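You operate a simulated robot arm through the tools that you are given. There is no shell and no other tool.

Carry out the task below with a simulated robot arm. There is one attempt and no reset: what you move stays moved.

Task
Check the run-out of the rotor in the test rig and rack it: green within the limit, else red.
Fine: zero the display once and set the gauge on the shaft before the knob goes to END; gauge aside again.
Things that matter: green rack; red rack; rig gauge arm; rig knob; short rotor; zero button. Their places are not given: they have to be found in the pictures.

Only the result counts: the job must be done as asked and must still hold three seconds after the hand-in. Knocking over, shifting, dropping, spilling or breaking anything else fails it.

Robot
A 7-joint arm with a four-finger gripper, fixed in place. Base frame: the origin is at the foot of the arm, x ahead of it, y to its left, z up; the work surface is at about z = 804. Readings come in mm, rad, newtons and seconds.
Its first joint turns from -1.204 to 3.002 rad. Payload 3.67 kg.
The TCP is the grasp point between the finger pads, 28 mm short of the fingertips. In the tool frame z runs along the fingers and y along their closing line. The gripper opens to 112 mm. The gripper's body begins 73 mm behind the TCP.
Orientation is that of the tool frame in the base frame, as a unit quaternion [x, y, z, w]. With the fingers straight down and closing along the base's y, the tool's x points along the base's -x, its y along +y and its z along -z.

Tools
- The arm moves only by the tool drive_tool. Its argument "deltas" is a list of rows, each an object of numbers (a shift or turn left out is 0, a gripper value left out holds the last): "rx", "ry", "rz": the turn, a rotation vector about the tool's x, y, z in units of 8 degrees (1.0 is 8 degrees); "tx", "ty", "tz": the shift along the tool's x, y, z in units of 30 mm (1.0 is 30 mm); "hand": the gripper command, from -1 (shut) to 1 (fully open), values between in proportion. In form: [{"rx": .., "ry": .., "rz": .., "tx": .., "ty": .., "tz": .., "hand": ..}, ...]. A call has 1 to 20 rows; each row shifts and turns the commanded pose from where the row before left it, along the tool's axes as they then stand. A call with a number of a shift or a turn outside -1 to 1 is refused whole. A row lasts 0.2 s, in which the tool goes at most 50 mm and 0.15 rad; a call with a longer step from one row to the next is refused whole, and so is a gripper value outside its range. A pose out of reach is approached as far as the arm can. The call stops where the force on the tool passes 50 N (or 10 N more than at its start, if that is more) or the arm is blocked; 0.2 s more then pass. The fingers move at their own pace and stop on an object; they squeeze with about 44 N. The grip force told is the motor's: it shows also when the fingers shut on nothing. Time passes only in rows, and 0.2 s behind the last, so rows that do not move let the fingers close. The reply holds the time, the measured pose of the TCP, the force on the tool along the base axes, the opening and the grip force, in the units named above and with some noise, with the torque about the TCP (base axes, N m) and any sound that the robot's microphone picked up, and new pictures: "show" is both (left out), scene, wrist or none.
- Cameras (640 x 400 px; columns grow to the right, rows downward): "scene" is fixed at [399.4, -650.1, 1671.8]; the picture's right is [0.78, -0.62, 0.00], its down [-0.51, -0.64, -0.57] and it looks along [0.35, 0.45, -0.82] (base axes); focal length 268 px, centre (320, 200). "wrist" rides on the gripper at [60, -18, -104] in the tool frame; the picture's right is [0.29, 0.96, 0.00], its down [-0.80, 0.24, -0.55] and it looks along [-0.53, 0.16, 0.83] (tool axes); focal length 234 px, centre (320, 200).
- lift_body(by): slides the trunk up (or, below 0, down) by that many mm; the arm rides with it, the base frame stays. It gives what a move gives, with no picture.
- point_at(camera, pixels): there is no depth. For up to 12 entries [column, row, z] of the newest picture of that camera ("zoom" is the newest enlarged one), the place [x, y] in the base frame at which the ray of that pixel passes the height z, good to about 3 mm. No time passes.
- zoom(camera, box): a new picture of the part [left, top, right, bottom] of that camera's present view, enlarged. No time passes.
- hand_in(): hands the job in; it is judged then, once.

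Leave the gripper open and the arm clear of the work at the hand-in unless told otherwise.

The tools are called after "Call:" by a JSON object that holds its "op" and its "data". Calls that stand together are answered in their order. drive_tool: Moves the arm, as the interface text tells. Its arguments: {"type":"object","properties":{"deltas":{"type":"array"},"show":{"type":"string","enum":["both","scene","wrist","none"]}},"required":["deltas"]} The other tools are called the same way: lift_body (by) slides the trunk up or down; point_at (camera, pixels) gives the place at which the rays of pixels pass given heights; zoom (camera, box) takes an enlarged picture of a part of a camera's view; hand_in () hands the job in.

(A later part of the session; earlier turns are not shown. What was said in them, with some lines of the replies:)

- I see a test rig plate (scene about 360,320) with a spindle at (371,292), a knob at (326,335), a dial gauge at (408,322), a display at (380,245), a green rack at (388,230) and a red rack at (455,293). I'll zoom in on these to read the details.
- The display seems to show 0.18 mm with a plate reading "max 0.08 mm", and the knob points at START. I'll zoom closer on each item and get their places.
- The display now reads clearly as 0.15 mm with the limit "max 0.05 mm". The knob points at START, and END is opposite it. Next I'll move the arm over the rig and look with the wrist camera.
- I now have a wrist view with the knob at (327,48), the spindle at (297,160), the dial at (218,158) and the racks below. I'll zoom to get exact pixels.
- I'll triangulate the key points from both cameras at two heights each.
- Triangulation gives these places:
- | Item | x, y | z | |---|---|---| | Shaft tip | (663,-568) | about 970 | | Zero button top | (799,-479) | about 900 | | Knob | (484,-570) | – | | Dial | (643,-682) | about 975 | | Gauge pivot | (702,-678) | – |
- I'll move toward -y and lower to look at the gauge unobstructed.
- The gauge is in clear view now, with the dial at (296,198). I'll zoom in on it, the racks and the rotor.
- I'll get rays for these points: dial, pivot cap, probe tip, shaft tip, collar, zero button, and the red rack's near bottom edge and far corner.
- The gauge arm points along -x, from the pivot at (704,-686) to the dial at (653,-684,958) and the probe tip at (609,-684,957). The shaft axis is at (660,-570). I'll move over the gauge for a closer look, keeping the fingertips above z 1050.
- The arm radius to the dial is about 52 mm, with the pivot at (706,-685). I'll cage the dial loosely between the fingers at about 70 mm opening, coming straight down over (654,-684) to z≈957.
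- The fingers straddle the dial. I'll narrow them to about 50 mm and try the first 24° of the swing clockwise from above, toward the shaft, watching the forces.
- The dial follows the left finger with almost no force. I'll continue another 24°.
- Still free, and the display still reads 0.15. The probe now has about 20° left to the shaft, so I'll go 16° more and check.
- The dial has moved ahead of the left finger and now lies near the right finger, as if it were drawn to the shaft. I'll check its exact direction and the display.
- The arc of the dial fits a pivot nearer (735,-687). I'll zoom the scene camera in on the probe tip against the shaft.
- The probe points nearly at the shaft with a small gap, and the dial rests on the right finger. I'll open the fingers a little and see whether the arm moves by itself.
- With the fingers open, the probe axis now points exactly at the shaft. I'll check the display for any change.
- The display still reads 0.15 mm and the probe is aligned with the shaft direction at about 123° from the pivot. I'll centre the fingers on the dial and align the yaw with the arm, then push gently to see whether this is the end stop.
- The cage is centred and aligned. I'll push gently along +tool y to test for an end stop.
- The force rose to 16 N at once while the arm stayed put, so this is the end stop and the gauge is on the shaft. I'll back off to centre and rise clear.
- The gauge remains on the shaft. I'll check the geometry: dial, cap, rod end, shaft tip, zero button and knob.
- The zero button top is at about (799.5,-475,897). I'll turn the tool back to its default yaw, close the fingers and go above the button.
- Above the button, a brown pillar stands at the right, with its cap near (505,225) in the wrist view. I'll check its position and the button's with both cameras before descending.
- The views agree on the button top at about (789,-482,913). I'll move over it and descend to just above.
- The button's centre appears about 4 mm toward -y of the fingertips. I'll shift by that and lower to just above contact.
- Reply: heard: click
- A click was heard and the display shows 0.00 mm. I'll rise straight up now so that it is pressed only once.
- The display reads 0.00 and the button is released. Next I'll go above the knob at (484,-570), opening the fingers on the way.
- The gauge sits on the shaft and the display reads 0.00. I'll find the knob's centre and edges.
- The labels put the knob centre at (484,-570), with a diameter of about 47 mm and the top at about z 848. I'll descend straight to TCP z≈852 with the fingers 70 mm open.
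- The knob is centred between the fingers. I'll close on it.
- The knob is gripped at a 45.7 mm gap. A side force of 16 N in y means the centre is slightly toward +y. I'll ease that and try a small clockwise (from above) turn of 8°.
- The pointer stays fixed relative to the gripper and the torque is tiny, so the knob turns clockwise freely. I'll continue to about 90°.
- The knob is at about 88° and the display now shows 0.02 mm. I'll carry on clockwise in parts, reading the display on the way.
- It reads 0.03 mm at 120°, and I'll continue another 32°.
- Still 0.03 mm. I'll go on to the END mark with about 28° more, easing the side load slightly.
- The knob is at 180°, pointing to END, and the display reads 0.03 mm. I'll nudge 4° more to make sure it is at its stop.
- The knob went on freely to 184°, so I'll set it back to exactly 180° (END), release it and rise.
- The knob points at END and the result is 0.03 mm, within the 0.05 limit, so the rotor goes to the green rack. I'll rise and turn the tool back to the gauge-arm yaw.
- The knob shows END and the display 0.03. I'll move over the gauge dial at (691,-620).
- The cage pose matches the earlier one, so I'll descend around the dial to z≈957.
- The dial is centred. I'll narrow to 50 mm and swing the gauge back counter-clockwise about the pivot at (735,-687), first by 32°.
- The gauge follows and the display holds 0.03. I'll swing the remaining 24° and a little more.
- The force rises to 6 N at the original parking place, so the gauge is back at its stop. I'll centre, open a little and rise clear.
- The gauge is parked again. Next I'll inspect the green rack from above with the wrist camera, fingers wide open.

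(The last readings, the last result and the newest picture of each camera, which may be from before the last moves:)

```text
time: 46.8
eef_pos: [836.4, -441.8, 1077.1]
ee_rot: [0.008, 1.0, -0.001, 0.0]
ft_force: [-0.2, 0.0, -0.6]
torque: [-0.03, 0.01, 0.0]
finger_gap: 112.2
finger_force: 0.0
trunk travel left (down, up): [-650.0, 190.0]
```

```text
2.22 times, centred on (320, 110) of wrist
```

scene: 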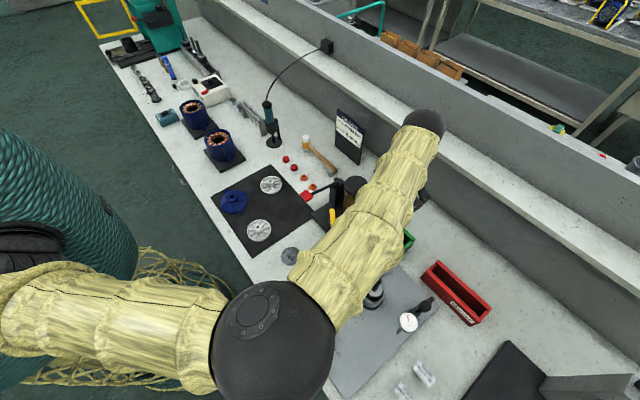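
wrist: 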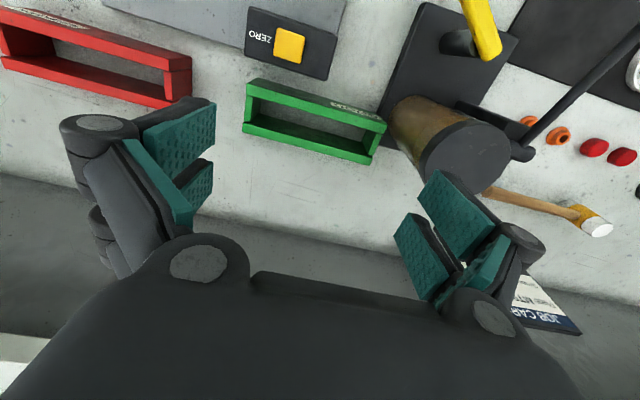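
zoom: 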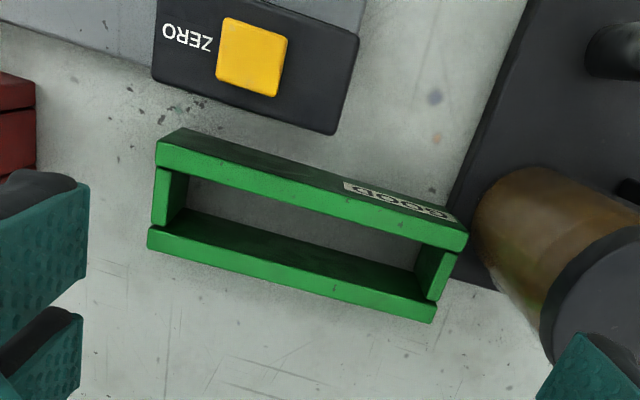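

The green rack is an open frame with two long walls and two end blocks. I'll zoom for its exact corners and height.

Call:
{"op": "zoom", "data": {"camera": "wrist", "box": [235, 70, 325, 160]}}

Call:
{"op": "zoom", "data": {"camera": "wrist", "box": [320, 85, 410, 175]}}

Call:
{"op": "zoom", "data": {"camera": "scene", "box": [345, 195, 425, 260]}}

```text
4.44 times, centred on (280, 115) of wrist
```

zoom: 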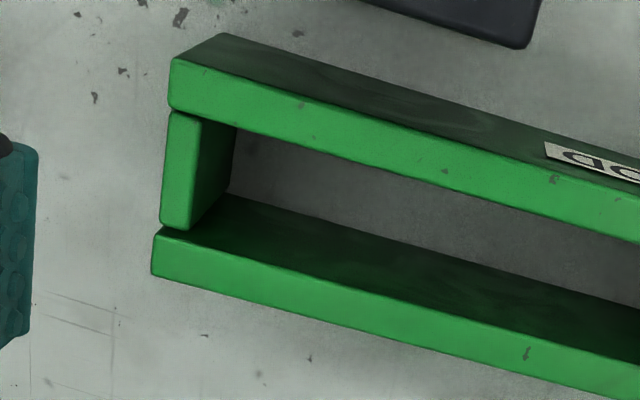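

```text
4.44 times, centred on (365, 130) of wrist
```

zoom: 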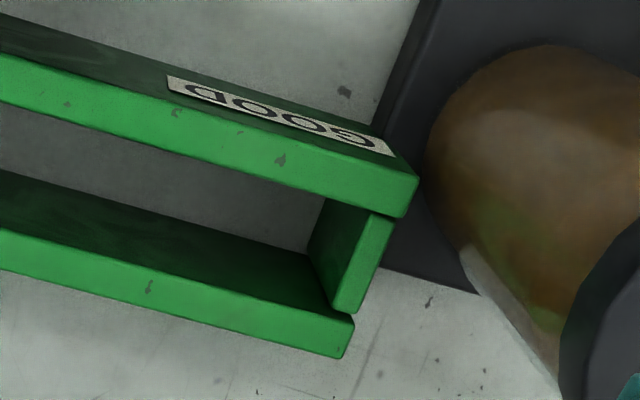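

```text
6.15 times, centred on (385, 228) of scene
```

zoom: 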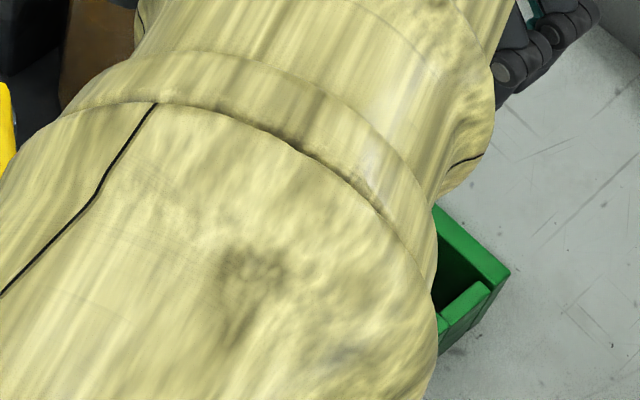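

Call:
{"op": "point_at", "data": {"camera": "wrist", "pixels": [[258, 77.4, 804], [246.3, 83.1, 857], [245.8, 94.3, 857], [242.9, 122.3, 857], [242.2, 132.2, 857], [378, 113.8, 804], [387.1, 123.7, 857], [384.2, 133.6, 857], [373, 156.6, 857], [370, 165.4, 857], [260.3, 113.2, 804], [290, 45, 900]]}}

```text
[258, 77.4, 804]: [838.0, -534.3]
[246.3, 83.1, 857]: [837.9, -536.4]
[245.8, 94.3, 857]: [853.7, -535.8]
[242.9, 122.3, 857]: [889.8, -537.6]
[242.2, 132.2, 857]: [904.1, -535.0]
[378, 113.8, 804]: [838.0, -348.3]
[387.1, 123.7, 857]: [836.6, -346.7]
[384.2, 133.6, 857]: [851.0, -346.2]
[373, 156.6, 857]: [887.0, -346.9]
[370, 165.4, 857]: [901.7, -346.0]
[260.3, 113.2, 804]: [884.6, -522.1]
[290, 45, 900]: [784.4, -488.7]
```

The rack is now measured:

- **Outer size:** x 837–903, y -536 to -347, top z≈857.
- **Walls:** two, about 15 mm thick, with a 35 mm gap between x≈853 and 888.

The rotor core is about 44 mm across, so it can rest on the two walls with a lower shaft in the gap. I'll test the reach above the rack at (870,-430) before fetching the rotor.

Call:
{"op": "drive_tool", "data": {"deltas": [{"tx": -0.378, "ty": 0.13, "tz": 0.67}, {"tx": -0.378, "ty": 0.13, "tz": 0.67}, {"tx": -0.378, "ty": 0.13, "tz": 0.67}]}}

```text
time: 47.6
eef_pos: [870.2, -433.9, 1015.3]
ee_rot: [0.008, 1.0, 0.0, -0.001]
ft_force: [0.3, 0.6, 0.2]
torque: [-0.01, -0.04, -0.02]
finger_gap: 112.1
finger_force: 0.0
trunk travel left (down, up): [-650.0, 190.0]
```

scene: 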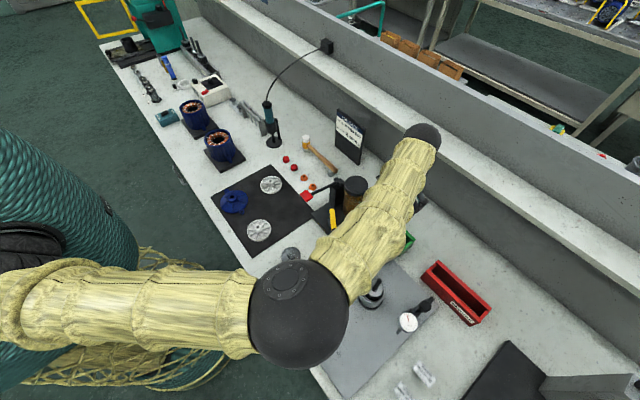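
wrist: 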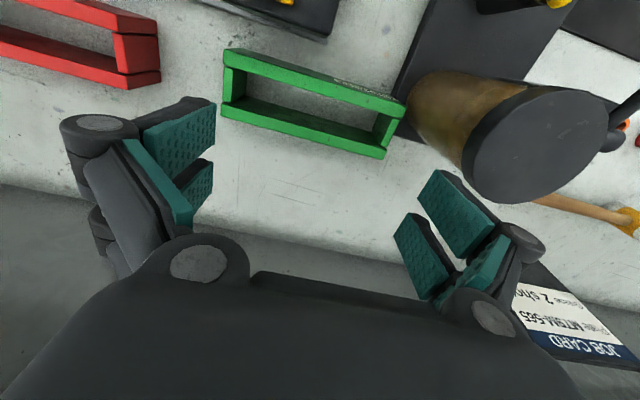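

The arm reaches (870,-434,1015) fine. I'll go back over the rotor shaft at (660,-570) with the fingers about 40 mm open.

Call:
{"op": "drive_tool", "data": {"deltas": [{"tz": -0.9, "hand": -0.3}, {"tz": -0.9}, {"tx": 0.875, "ty": -0.567}, {"tx": 0.875, "ty": -0.567}, {"tx": 0.875, "ty": -0.567}, {"tx": 0.875, "ty": -0.567}, {"tx": 0.875, "ty": -0.567}, {"tx": 0.875, "ty": -0.567}, {"tx": 0.875, "ty": -0.567}, {"tx": 0.875, "ty": -0.567}]}}

Call:
{"op": "zoom", "data": {"camera": "wrist", "box": [260, 60, 380, 200]}}

```text
time: 49.8
eef_pos: [655.3, -564.7, 1070.7]
ee_rot: [0.009, 1.0, 0.001, 0.001]
ft_force: [-0.2, 0.0, 1.4]
torque: [-0.02, -0.02, -0.02]
finger_gap: 39.1
finger_force: 0.1
trunk travel left (down, up): [-650.0, 190.0]
```

scene: 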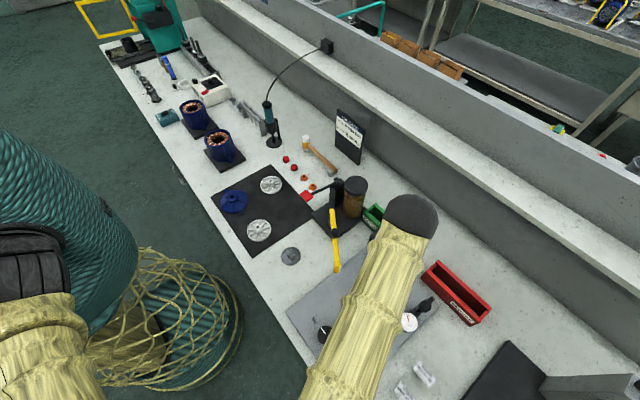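
wrist: 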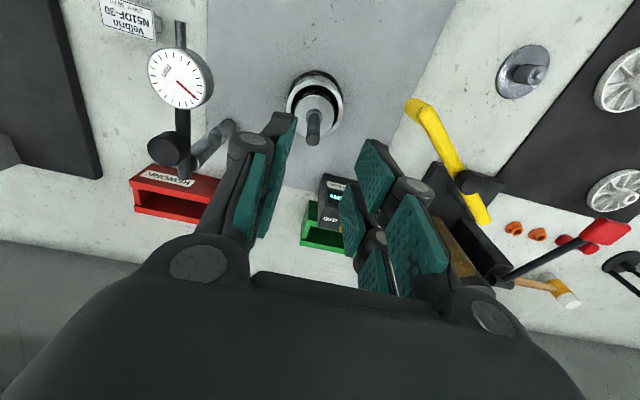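

```text
2.86 times, centred on (320, 130) of wrist
```

zoom: 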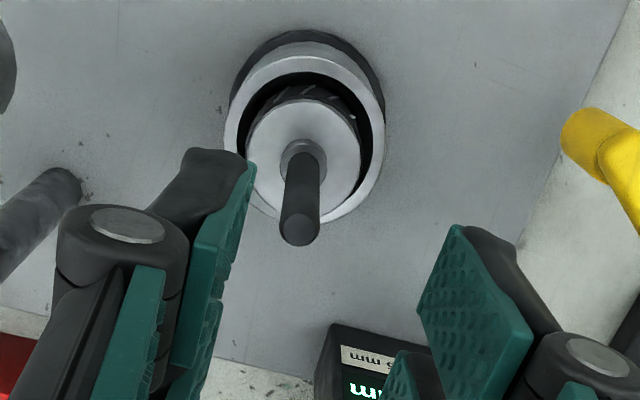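

Call:
{"op": "point_at", "data": {"camera": "wrist", "pixels": [[312.5, 140.4, 970], [312.5, 140.4, 980], [314, 114.2, 905], [314, 114.2, 920], [294, 115, 905], [334.5, 115, 905], [314.5, 109, 895], [286, 108, 895], [342.5, 108, 895]]}}

```text
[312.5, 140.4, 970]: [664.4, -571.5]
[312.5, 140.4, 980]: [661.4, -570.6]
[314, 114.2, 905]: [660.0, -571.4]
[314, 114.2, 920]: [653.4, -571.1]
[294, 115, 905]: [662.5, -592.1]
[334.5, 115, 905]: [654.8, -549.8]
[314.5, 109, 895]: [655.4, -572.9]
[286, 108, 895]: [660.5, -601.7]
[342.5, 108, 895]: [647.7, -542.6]
```

The shaft axis is at (660.5,-571.2). I'll centre over it and descend to TCP z≈953.

Call:
{"op": "drive_tool", "data": {"deltas": [{"tx": -0.18, "ty": -0.217}, {"tz": 0.8}, {"tz": 0.8}, {"tz": 0.8}, {"tz": 0.8}, {"tz": 0.7}], "show": "wrist"}}

Call:
{"op": "zoom", "data": {"camera": "wrist", "box": [260, 120, 380, 240]}}

```text
time: 51.2
eef_pos: [662.6, -572.8, 951.6]
ee_rot: [0.008, 1.0, 0.001, 0.0]
ft_force: [-0.6, 0.2, -0.3]
torque: [0.04, 0.02, 0.0]
finger_gap: 39.1
finger_force: 0.0
trunk travel left (down, up): [-650.0, 190.0]
```

wrist: 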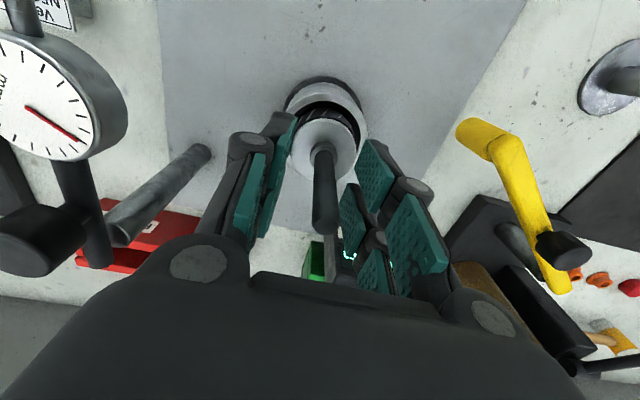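

```text
3.33 times, centred on (320, 180) of wrist
```

zoom: 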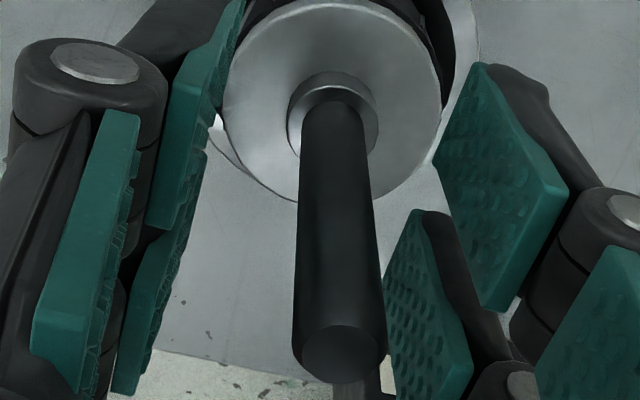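

The shaft passes straight between the pads. I'll close on it.

Call:
{"op": "drive_tool", "data": {"deltas": [{"hand": -1}, {}, {}, {}], "show": "wrist"}}

```text
time: 52.2
eef_pos: [660.9, -571.3, 953.9]
ee_rot: [0.007, 1.0, 0.0, 0.0]
ft_force: [-3.6, 5.8, -1.2]
torque: [0.55, 0.38, -0.01]
finger_gap: 6.0
finger_force: 42.3
trunk travel left (down, up): [-650.0, 190.0]
```

wrist: 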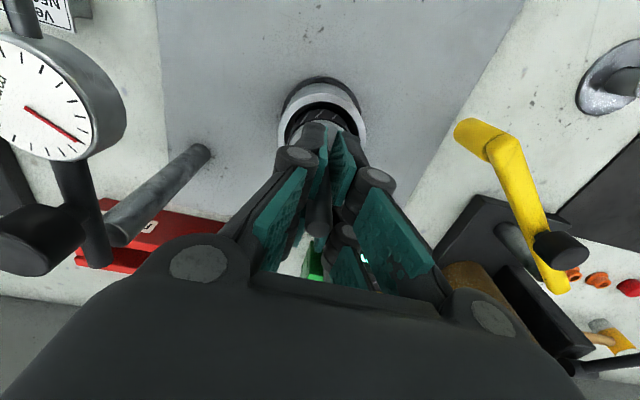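

Gripped at a gap of 6 mm with a 42 N grip. I'll lift slowly, 12 mm first, to check that it slides out freely.

Call:
{"op": "drive_tool", "data": {"deltas": [{"tz": -0.1}, {"tz": -0.1}, {"tz": -0.1}, {"tz": -0.1}], "show": "wrist"}}

Call:
{"op": "zoom", "data": {"camera": "wrist", "box": [260, 60, 380, 200]}}

```text
time: 53.2
eef_pos: [661.6, -571.0, 965.2]
ee_rot: [0.008, 1.0, 0.001, 0.0]
ft_force: [-0.7, 0.3, -5.1]
torque: [0.01, 0.02, 0.0]
finger_gap: 5.9
finger_force: 42.4
trunk travel left (down, up): [-650.0, 190.0]
```

wrist: 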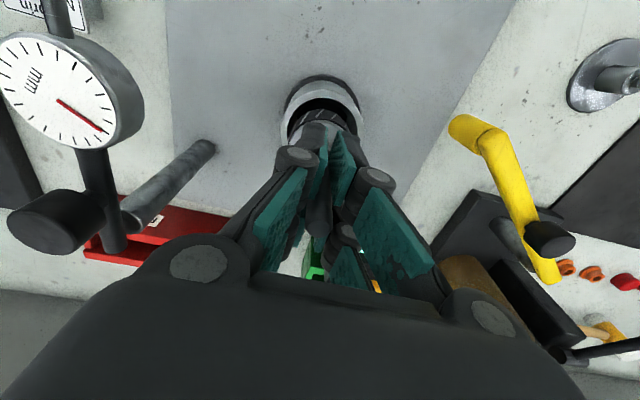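

```text
2.86 times, centred on (320, 130) of wrist
```

zoom: 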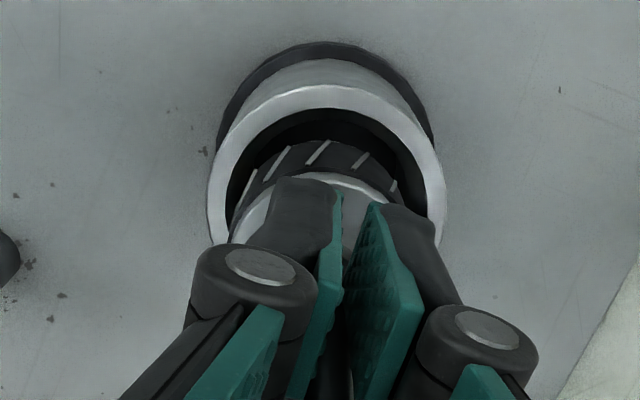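

The rotor comes up with the gripper, with a load of about 5 N. I'll lift it another 120 mm.

Call:
{"op": "drive_tool", "data": {"deltas": [{"tz": -0.3}, {"tz": -0.4}, {"tz": -0.4}, {"tz": -0.4}, {"tz": -0.4}, {"tz": -0.4}, {"tz": -0.4}, {"tz": -0.4}, {"tz": -0.4}, {"tz": -0.4}, {"tz": -0.2}]}}

Call:
{"op": "zoom", "data": {"camera": "scene", "box": [330, 210, 450, 330]}}

Call:
{"op": "zoom", "data": {"camera": "wrist", "box": [260, 60, 380, 200]}}

```text
time: 55.6
eef_pos: [663.0, -571.0, 1088.6]
ee_rot: [0.008, 1.0, 0.001, 0.0]
ft_force: [-0.7, -0.1, -5.1]
torque: [0.0, -0.01, 0.03]
finger_gap: 5.8
finger_force: 41.8
trunk travel left (down, up): [-650.0, 190.0]
```

scene: 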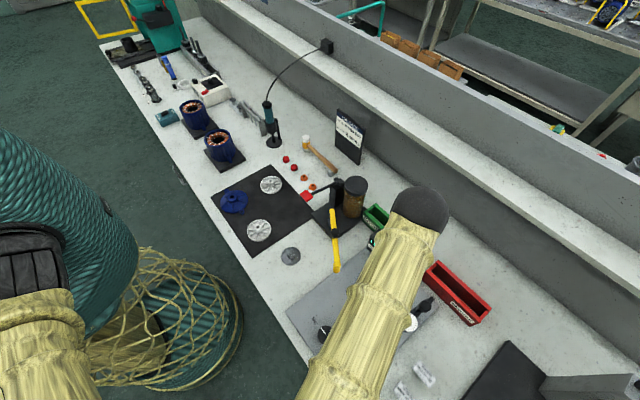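
wrist: 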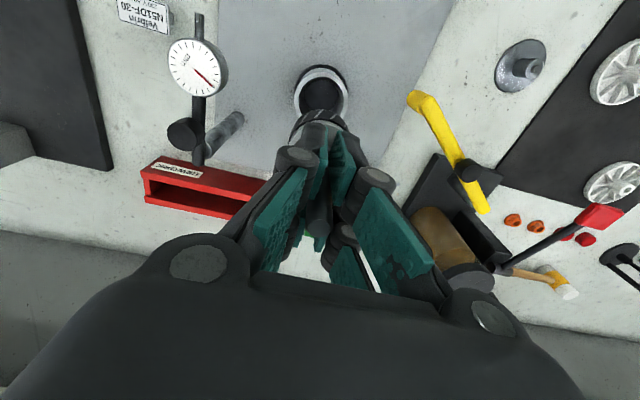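

```text
3.33 times, centred on (390, 270) of scene
```

zoom: 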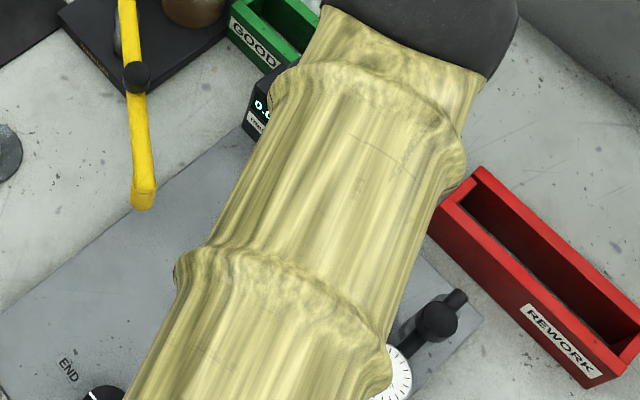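

```text
2.86 times, centred on (320, 130) of wrist
```

zoom: 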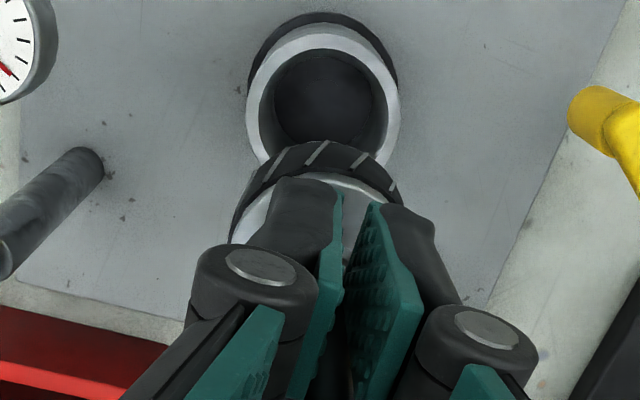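

The rotor is out of the chuck. I'll rise further and look into the empty chuck to judge the shape of the rotor's lower end.

Call:
{"op": "drive_tool", "data": {"deltas": [{"tz": -0.5, "tx": -0.3}, {"tz": -0.5, "tx": -0.3}, {"tz": -0.5, "tx": -0.3}]}}

Call:
{"op": "zoom", "data": {"camera": "wrist", "box": [270, 50, 370, 150]}}

Call:
{"op": "zoom", "data": {"camera": "scene", "box": [380, 180, 480, 290]}}

```text
time: 56.4
eef_pos: [689.8, -572.0, 1134.5]
ee_rot: [0.008, 1.0, 0.0, 0.0]
ft_force: [0.7, 0.1, -4.2]
torque: [-0.04, -0.02, -0.03]
finger_gap: 6.0
finger_force: 42.5
trunk travel left (down, up): [-650.0, 190.0]
```

scene: 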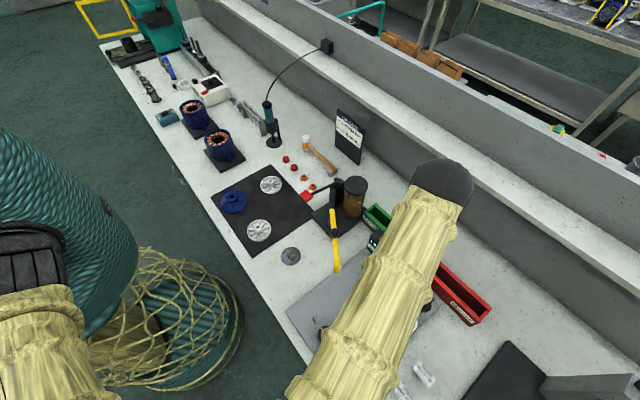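
wrist: 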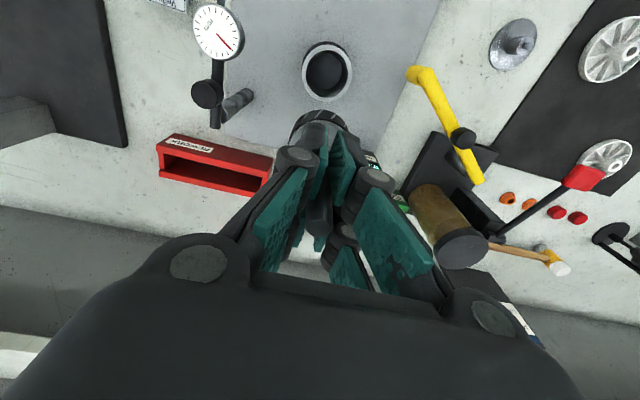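

```text
4.00 times, centred on (320, 100) of wrist
```

zoom: 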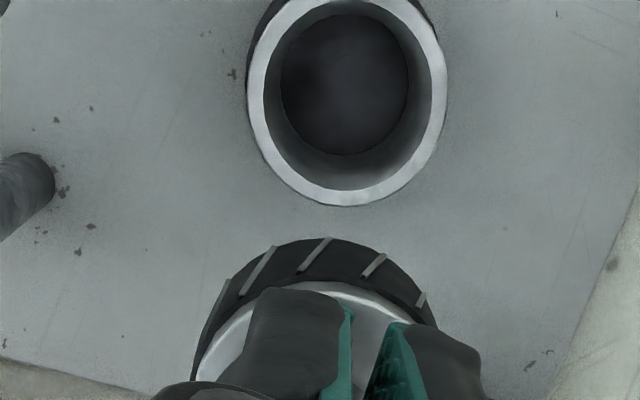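

```text
3.64 times, centred on (430, 235) of scene
```

zoom: 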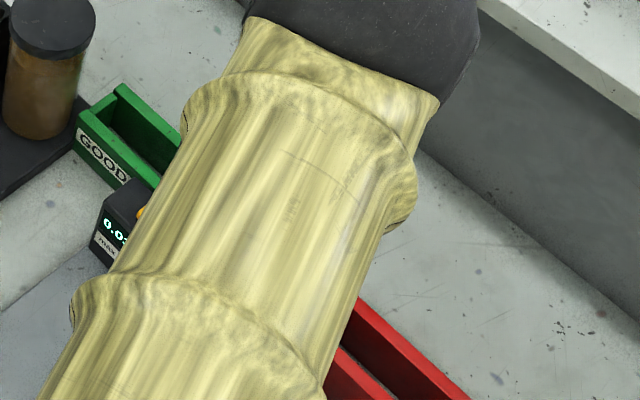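

The chuck is a plain tube, so the rotor has a lower shaft of about 50 mm below its core. With 53 mm walls and a 35 mm gap, the rotor fits upright: its core on the walls and its lower shaft in the gap. I'll carry it at this height to above the rack at (870.4,-432).

Call:
{"op": "drive_tool", "data": {"deltas": [{"tx": -0.3, "ty": 0.23}, {"tx": -0.62, "ty": 0.48}, {"tx": -0.62, "ty": 0.48}, {"tx": -0.62, "ty": 0.48}, {"tx": -0.62, "ty": 0.48}, {"tx": -0.62, "ty": 0.48}, {"tx": -0.62, "ty": 0.48}, {"tx": -0.62, "ty": 0.48}, {"tx": -0.62, "ty": 0.48}, {"tx": -0.62, "ty": 0.48}, {"tx": -0.15, "ty": 0.1}]}}

Call:
{"op": "zoom", "data": {"camera": "wrist", "box": [220, 40, 420, 200]}}

```text
time: 58.8
eef_pos: [872.9, -436.4, 1133.4]
ee_rot: [0.009, 1.0, 0.001, 0.0]
ft_force: [-0.4, 0.5, -6.0]
torque: [0.0, 0.02, 0.01]
finger_gap: 6.0
finger_force: 41.8
trunk travel left (down, up): [-650.0, 190.0]
```

scene: 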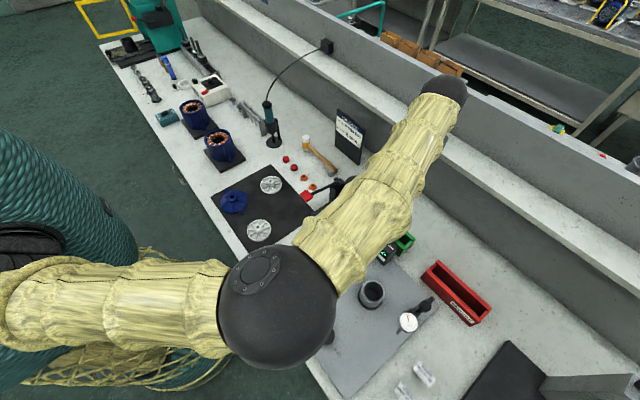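
wrist: 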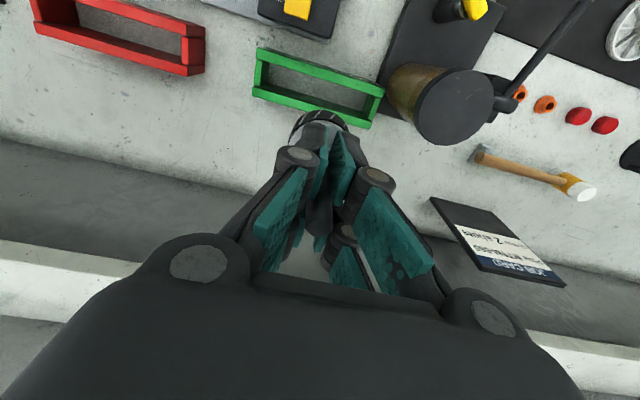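

```text
2.50 times, centred on (320, 120) of wrist
```

zoom: 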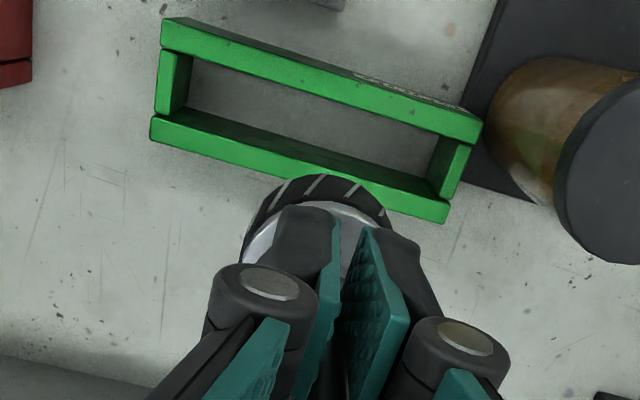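

I'll re-check the rack's inner edges from this viewpoint.

Call:
{"op": "zoom", "data": {"camera": "wrist", "box": [240, 40, 320, 120]}}

Call:
{"op": "zoom", "data": {"camera": "wrist", "box": [310, 50, 400, 140]}}

```text
5.00 times, centred on (280, 80) of wrist
```

zoom: 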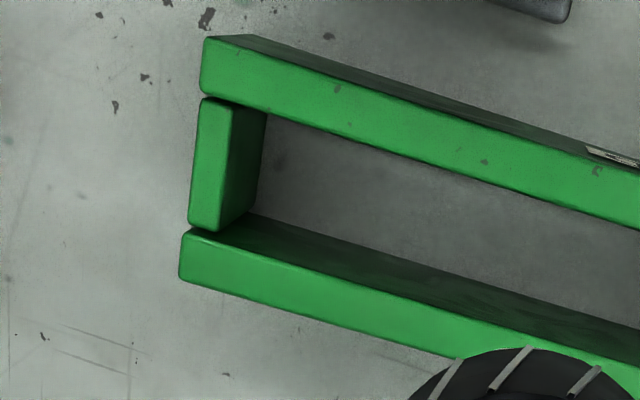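

```text
4.44 times, centred on (355, 95) of wrist
```

zoom: 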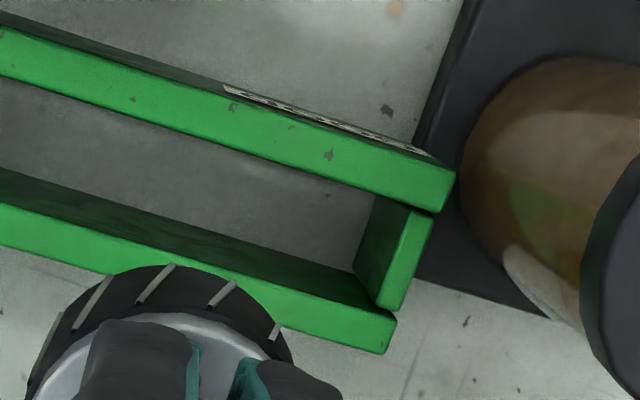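

Call:
{"op": "point_at", "data": {"camera": "wrist", "pixels": [[257, 47.6, 857], [256, 59, 857], [252.6, 86.4, 857], [252, 95.6, 857], [385.5, 88.7, 857], [380.5, 97.7, 857], [372, 121.6, 857], [369.3, 129.9, 857]]}}

```text
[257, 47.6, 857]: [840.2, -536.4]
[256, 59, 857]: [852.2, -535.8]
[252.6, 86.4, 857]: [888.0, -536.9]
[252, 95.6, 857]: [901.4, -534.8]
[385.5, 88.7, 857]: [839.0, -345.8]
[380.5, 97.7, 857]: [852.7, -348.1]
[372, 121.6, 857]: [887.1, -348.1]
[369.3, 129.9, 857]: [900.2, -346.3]
```

The gap's centre line is x=870 and the rack's middle is y=-441. I'll centre on x=870, lower to TCP z≈1005 and check.

Call:
{"op": "drive_tool", "data": {"deltas": [{"tx": 0.09, "ty": -0.08}, {"tz": 0.4}, {"tz": 0.6}, {"tz": 0.6}, {"tz": 0.6}, {"tz": 0.6}, {"tz": 0.6}, {"tz": 0.6}, {"tz": 0.3}]}}

Call:
{"op": "zoom", "data": {"camera": "wrist", "box": [220, 40, 420, 200]}}

Call:
{"op": "zoom", "data": {"camera": "scene", "box": [350, 150, 470, 270]}}

```text
time: 60.8
eef_pos: [869.3, -439.5, 1003.5]
ee_rot: [0.009, 1.0, 0.0, -0.001]
ft_force: [0.2, 0.1, -5.6]
torque: [0.02, 0.0, 0.04]
finger_gap: 5.9
finger_force: 41.5
trunk travel left (down, up): [-650.0, 190.0]
```

scene: 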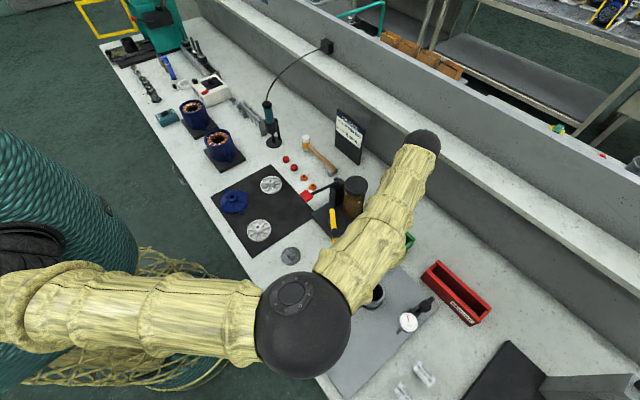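
wrist: 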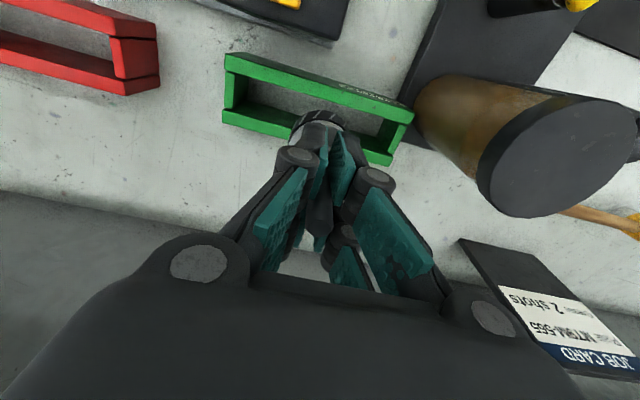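

```text
2.50 times, centred on (320, 120) of wrist
```

zoom: 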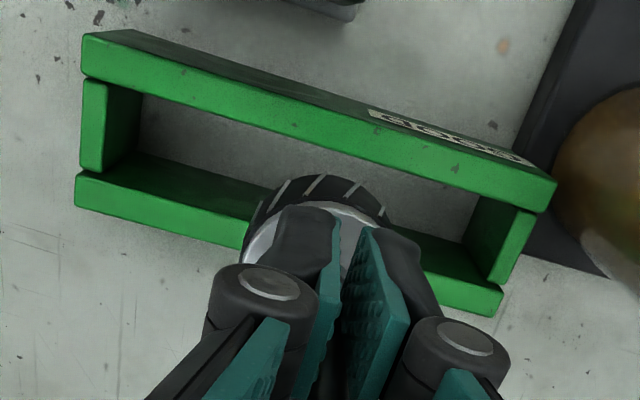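

```text
3.33 times, centred on (410, 210) of scene
```

zoom: 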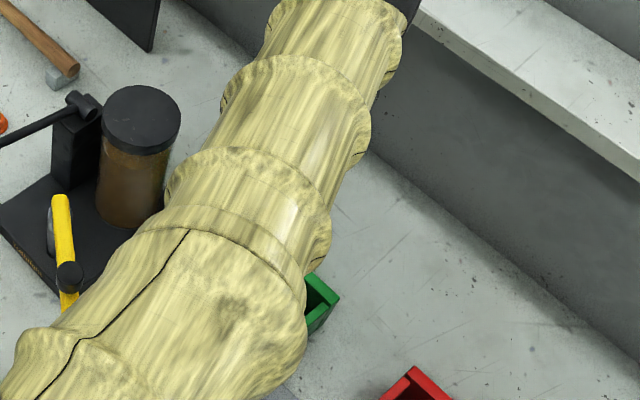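

It is well aligned with the gap, with forces unchanged. I'll lower slowly to TCP z≈966.

Call:
{"op": "drive_tool", "data": {"deltas": [{"tx": -0.02, "tz": 0.25}, {"tz": 0.25}, {"tz": 0.25}, {"tz": 0.25}, {"tz": 0.25}], "show": "wrist"}}

Call:
{"op": "zoom", "data": {"camera": "wrist", "box": [220, 60, 420, 220]}}

```text
time: 62.0
eef_pos: [869.8, -439.2, 965.4]
ee_rot: [0.008, 1.0, 0.0, -0.001]
ft_force: [1.2, -0.2, -4.1]
torque: [0.01, 0.0, 0.03]
finger_gap: 6.0
finger_force: 41.7
trunk travel left (down, up): [-650.0, 190.0]
```

wrist: 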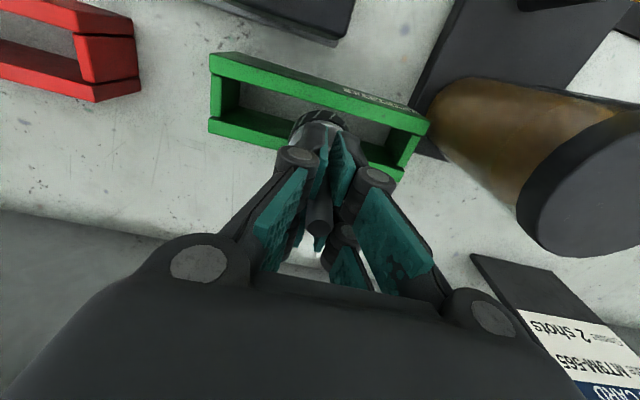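

```text
2.50 times, centred on (320, 140) of wrist
```

zoom: 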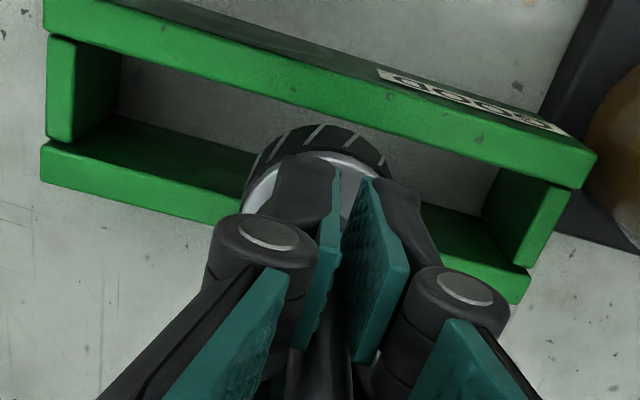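

No contact yet. I'll continue in 3 mm rows, watching the vertical force.

Call:
{"op": "drive_tool", "data": {"deltas": [{"tz": 0.1}, {"tz": 0.1}, {"tz": 0.1}, {"tz": 0.1}], "show": "wrist"}}

```text
time: 63.0
eef_pos: [870.0, -438.0, 955.6]
ee_rot: [0.008, 1.0, 0.001, 0.0]
ft_force: [0.5, 0.5, -5.5]
torque: [-0.01, -0.02, -0.06]
finger_gap: 6.0
finger_force: 41.5
trunk travel left (down, up): [-650.0, 190.0]
```

wrist: 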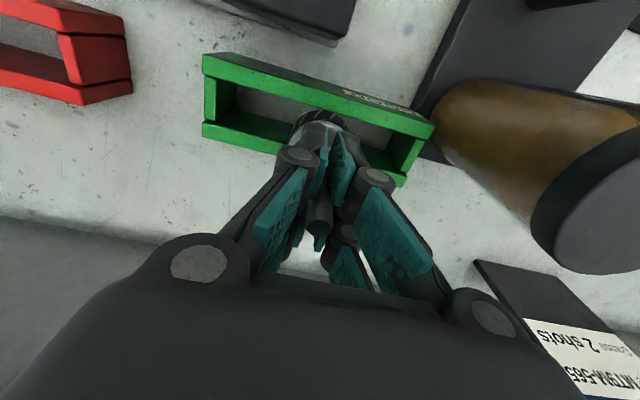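

Call:
{"op": "drive_tool", "data": {"deltas": [{"tz": 0.07}, {"tz": 0.07}, {"tz": 0.07}], "show": "wrist"}}

Call:
{"op": "zoom", "data": {"camera": "wrist", "box": [220, 60, 420, 220]}}

```text
time: 63.8
eef_pos: [869.8, -437.8, 949.1]
ee_rot: [0.008, 1.0, 0.001, 0.0]
ft_force: [0.0, -0.3, -5.9]
torque: [0.0, -0.06, -0.03]
finger_gap: 6.0
finger_force: 42.0
trunk travel left (down, up): [-650.0, 190.0]
```

wrist: 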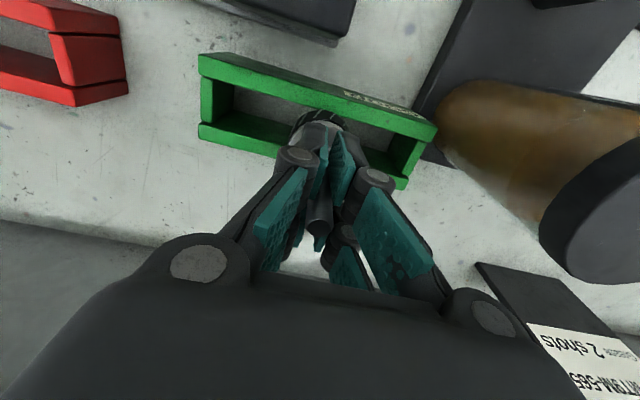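

```text
2.50 times, centred on (320, 140) of wrist
```

zoom: 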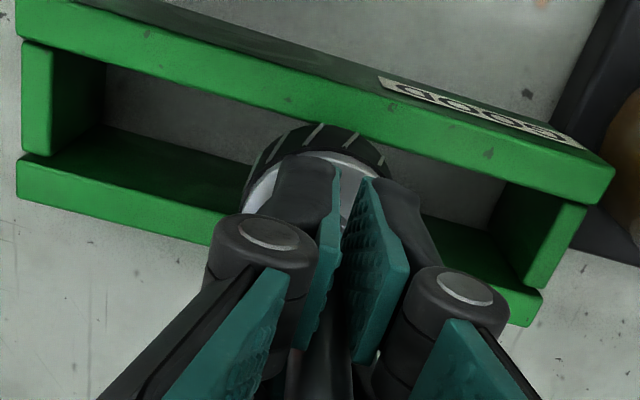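

Still no contact at 949, so I'll go on in 2 mm rows.

Call:
{"op": "drive_tool", "data": {"deltas": [{"tz": 0.07}, {"tz": 0.07}, {"tz": 0.07}], "show": "none"}}

```text
time: 64.6
eef_pos: [871.6, -438.8, 942.1]
ee_rot: [0.008, 1.0, 0.0, 0.0]
ft_force: [-0.3, -0.4, -5.1]
torque: [0.0, 0.03, 0.01]
finger_gap: 6.0
finger_force: 41.6
trunk travel left (down, up): [-650.0, 190.0]
```

Call:
{"op": "drive_tool", "data": {"deltas": [{"tz": 0.07}, {"tz": 0.07}, {"tz": 0.07}], "show": "wrist"}}

Call:
{"op": "zoom", "data": {"camera": "wrist", "box": [260, 80, 380, 200]}}

```text
time: 65.4
eef_pos: [869.5, -437.4, 941.2]
ee_rot: [0.008, 1.0, 0.0, 0.002]
ft_force: [4.2, -5.7, 21.4]
torque: [-0.78, 0.15, 0.07]
finger_gap: 5.9
finger_force: 41.6
trunk travel left (down, up): [-650.0, 190.0]
```

wrist: 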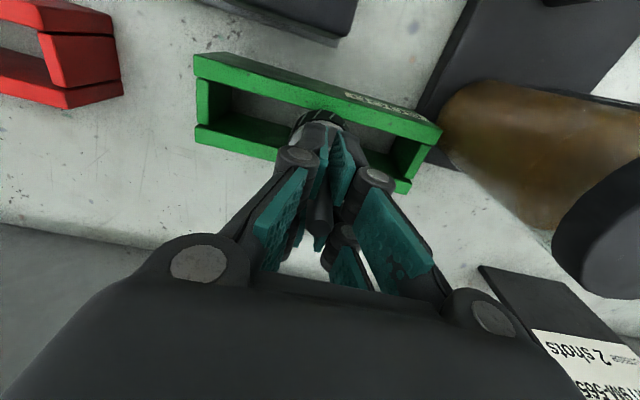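

```text
3.33 times, centred on (320, 140) of wrist
```

zoom: 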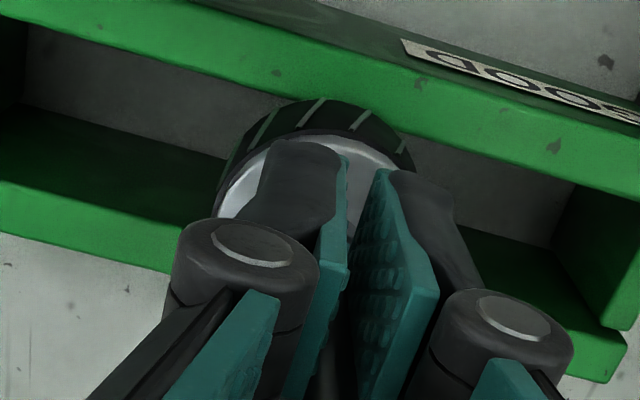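

Contact: the vertical force turned to +21 N at TCP z≈941, so the rotor is seated with its core on the walls. I'll ease the push by about 3.5 mm of command before releasing.

Call:
{"op": "drive_tool", "data": {"deltas": [{"tz": -0.06}, {"tz": -0.05}, {}], "show": "none"}}

```text
time: 66.2
eef_pos: [870.1, -438.7, 940.9]
ee_rot: [0.008, 1.0, 0.0, 0.0]
ft_force: [7.3, -4.2, 16.7]
torque: [-0.63, -0.73, -0.01]
finger_gap: 6.2
finger_force: 41.3
trunk travel left (down, up): [-650.0, 190.0]
```

Call:
{"op": "drive_tool", "data": {"deltas": [{"tz": -0.05}, {"tz": -0.04}, {}], "show": "none"}}

```text
time: 67.0
eef_pos: [870.2, -437.6, 940.0]
ee_rot: [0.008, 1.0, 0.0, 0.0]
ft_force: [0.7, 2.2, 0.6]
torque: [0.09, -0.18, 0.07]
finger_gap: 6.2
finger_force: 41.4
trunk travel left (down, up): [-650.0, 190.0]
```

The load is now carried by the rack, with the tool force near 0. I'll release gently.

Call:
{"op": "drive_tool", "data": {"deltas": [{"hand": -0.86}, {}, {"hand": -0.78}, {}, {"hand": -0.6}, {}, {"hand": -0.35}, {}], "show": "wrist"}}

Call:
{"op": "zoom", "data": {"camera": "wrist", "box": [240, 80, 400, 230]}}

```text
time: 68.8
eef_pos: [870.3, -438.5, 942.4]
ee_rot: [0.008, 1.0, 0.0, 0.0]
ft_force: [0.2, 0.8, -0.7]
torque: [0.01, -0.02, 0.02]
finger_gap: 36.4
finger_force: 0.1
trunk travel left (down, up): [-650.0, 190.0]
```

wrist: 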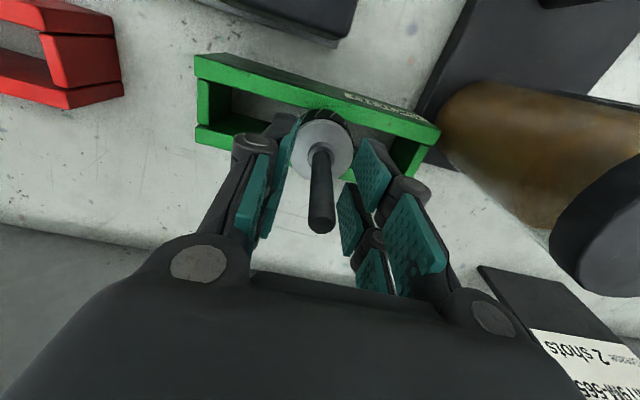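

```text
2.67 times, centred on (320, 155) of wrist
```

zoom: 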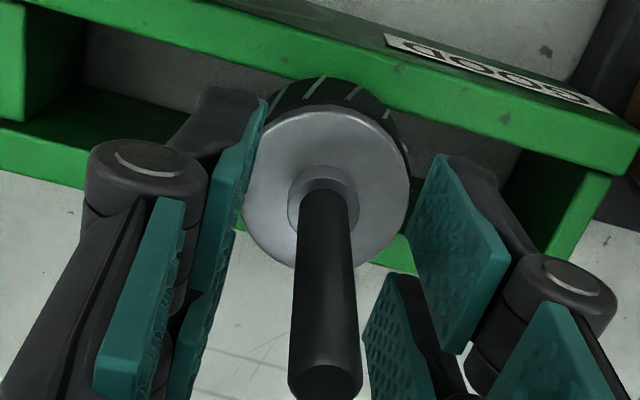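

The rotor stands upright on the rack. I'll rise straight up slowly, then check it.

Call:
{"op": "drive_tool", "data": {"deltas": [{"tz": -0.2}, {"tz": -0.4}, {"tz": -0.5}, {"tz": -0.6}, {"tz": -0.8}, {"tz": -0.8}, {"tz": -0.8}, {"tz": -0.8}]}}

Call:
{"op": "zoom", "data": {"camera": "wrist", "box": [220, 30, 420, 190]}}

```text
time: 70.6
eef_pos: [869.0, -437.0, 1090.8]
ee_rot: [0.008, 1.0, 0.0, -0.001]
ft_force: [-0.6, 0.5, 0.6]
torque: [-0.02, -0.03, 0.01]
finger_gap: 36.4
finger_force: 0.1
trunk travel left (down, up): [-650.0, 190.0]
```

scene: 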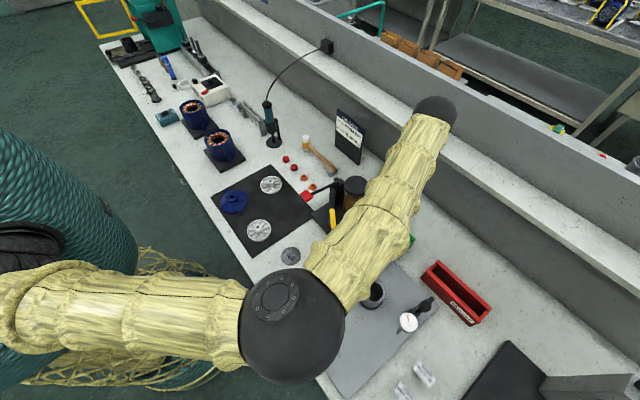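
wrist: 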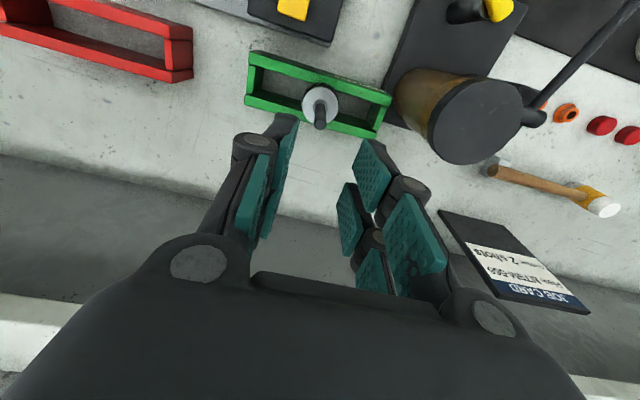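

```text
2.50 times, centred on (320, 110) of wrist
```

zoom: 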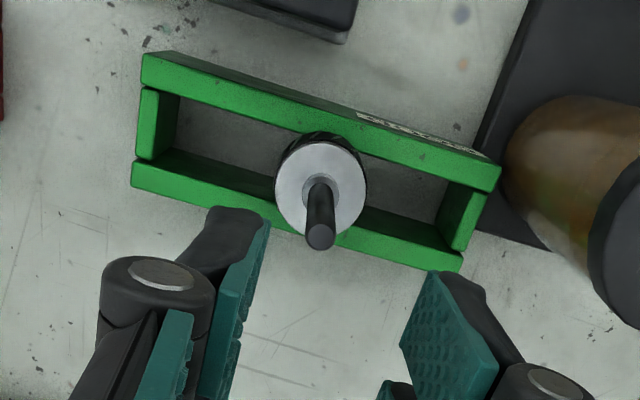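

The rotor stands upright and centred across the green rack. I'll retreat up and away toward the start pose and open the fingers, to view it from the scene camera.

Call:
{"op": "drive_tool", "data": {"deltas": [{"tz": -0.9, "hand": 1}, {"tz": -0.9}, {"tz": -0.9}, {"tz": -0.9}, {"tx": 0.9, "ty": 0.3, "tz": -0.3}, {"tx": 0.9, "ty": 0.3, "tz": -0.3}, {"tx": 0.9, "ty": 0.3, "tz": -0.3}, {"tx": 0.9, "ty": 0.3, "tz": -0.3}, {"tx": 0.9, "ty": 0.3, "tz": -0.3}, {"tx": 0.9, "ty": 0.3, "tz": -0.3}, {"tx": 0.9, "ty": 0.3, "tz": -0.3}, {"tx": 0.9, "ty": 0.3, "tz": -0.3}, {"tx": 0.9, "ty": 0.3, "tz": -0.3}, {"tx": 0.9, "ty": 0.3, "tz": -0.3}, {"tx": 0.9, "ty": 0.3, "tz": -0.3}]}}

Call:
{"op": "zoom", "data": {"camera": "scene", "box": [340, 190, 440, 290]}}

Call:
{"op": "zoom", "data": {"camera": "scene", "box": [360, 195, 420, 245]}}

Call:
{"op": "zoom", "data": {"camera": "scene", "box": [280, 200, 500, 400]}}

```text
time: 73.8
eef_pos: [575.2, -333.0, 1298.3]
ee_rot: [0.009, 1.0, 0.0, -0.001]
ft_force: [-0.4, -0.8, -0.6]
torque: [0.04, -0.03, -0.01]
finger_gap: 111.8
finger_force: 0.2
trunk travel left (down, up): [-650.0, 190.0]
```

scene: 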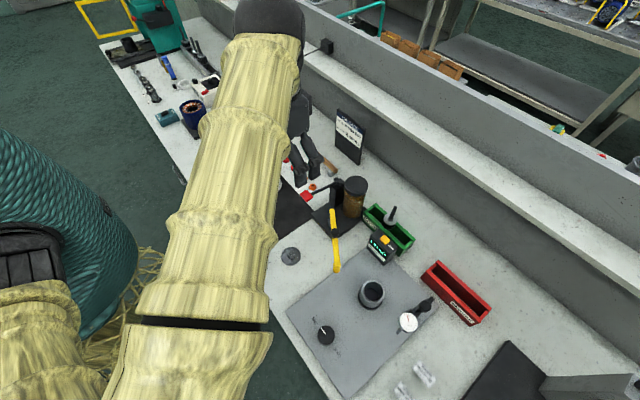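
wrist: 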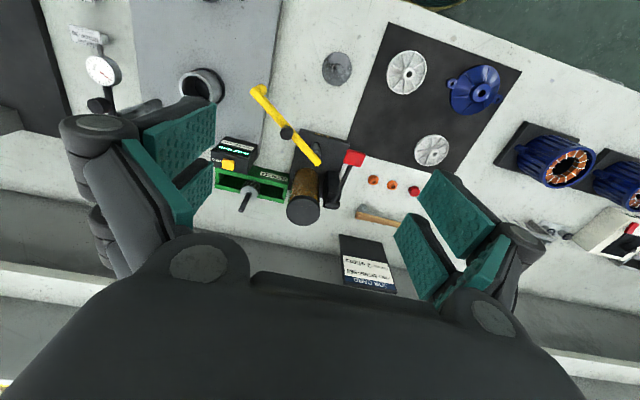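

```text
4.00 times, centred on (390, 240) of scene
```

zoom: 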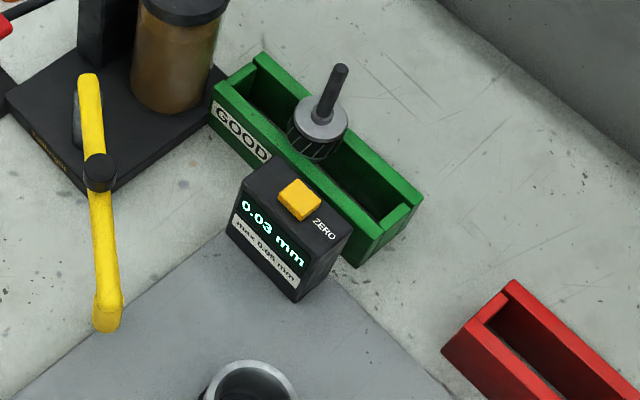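

```text
8.00 times, centred on (390, 220) of scene
```

zoom: 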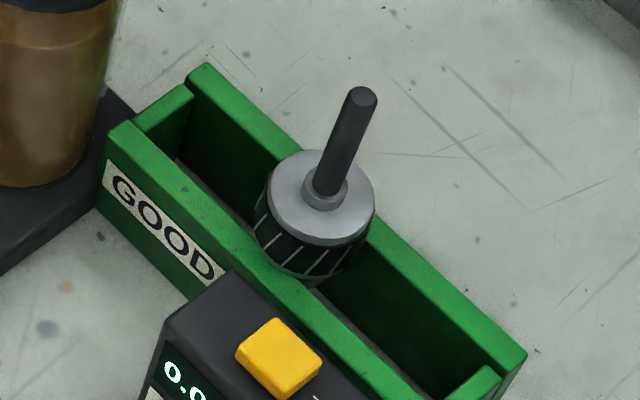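

```text
2.00 times, centred on (390, 300) of scene
```

zoom: 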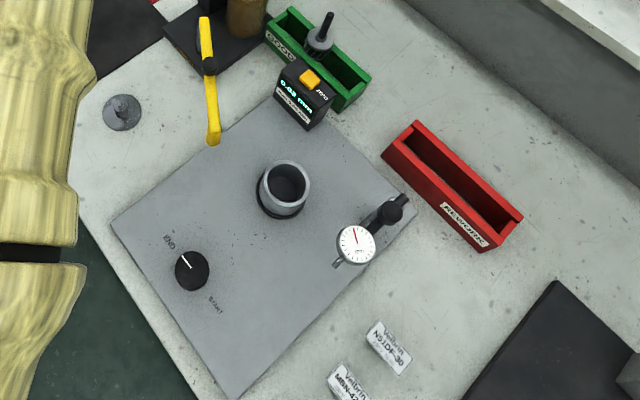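

Final check from the scene camera:

- **Rotor:** upright in the green GOOD rack.
- **Gauge:** parked at its original place.
- **Knob:** at END.
- **Display:** 0.03 mm against the 0.05 mm limit.
- **Arm:** gripper open and clear of the work.

Nothing else has moved, so I'm handing in.

Call:
{"op": "hand_in", "data": {}}

```text
The job is handed in.
```

The rotor measured 0.03 mm run-out against the 0.05 mm limit, so I put it in the green GOOD rack. The job is handed in; no verdict came back.

- **Gauge:** I swung it onto the shaft until it met its end stop. Afterwards I swung it back to its original parking place.
- **Display:** I pressed ZERO once, with the gauge already on the shaft; it clicked and went from 0.15 to 0.00. It showed 0.03 mm with the knob at END.
- **Knob:** I turned it clockwise from START to END. It ran about 4° past END with no stop, so I set it back exactly on the END mark. The display still showed 0.03 mm.
- **Rotor:** it stands upright, with its core seated at the top of the rack walls and its lower shaft in the gap. It was standing steadily when I checked it from the scene camera.

The gripper is open and the arm is clear. I saw nothing else moved in the last pictures.
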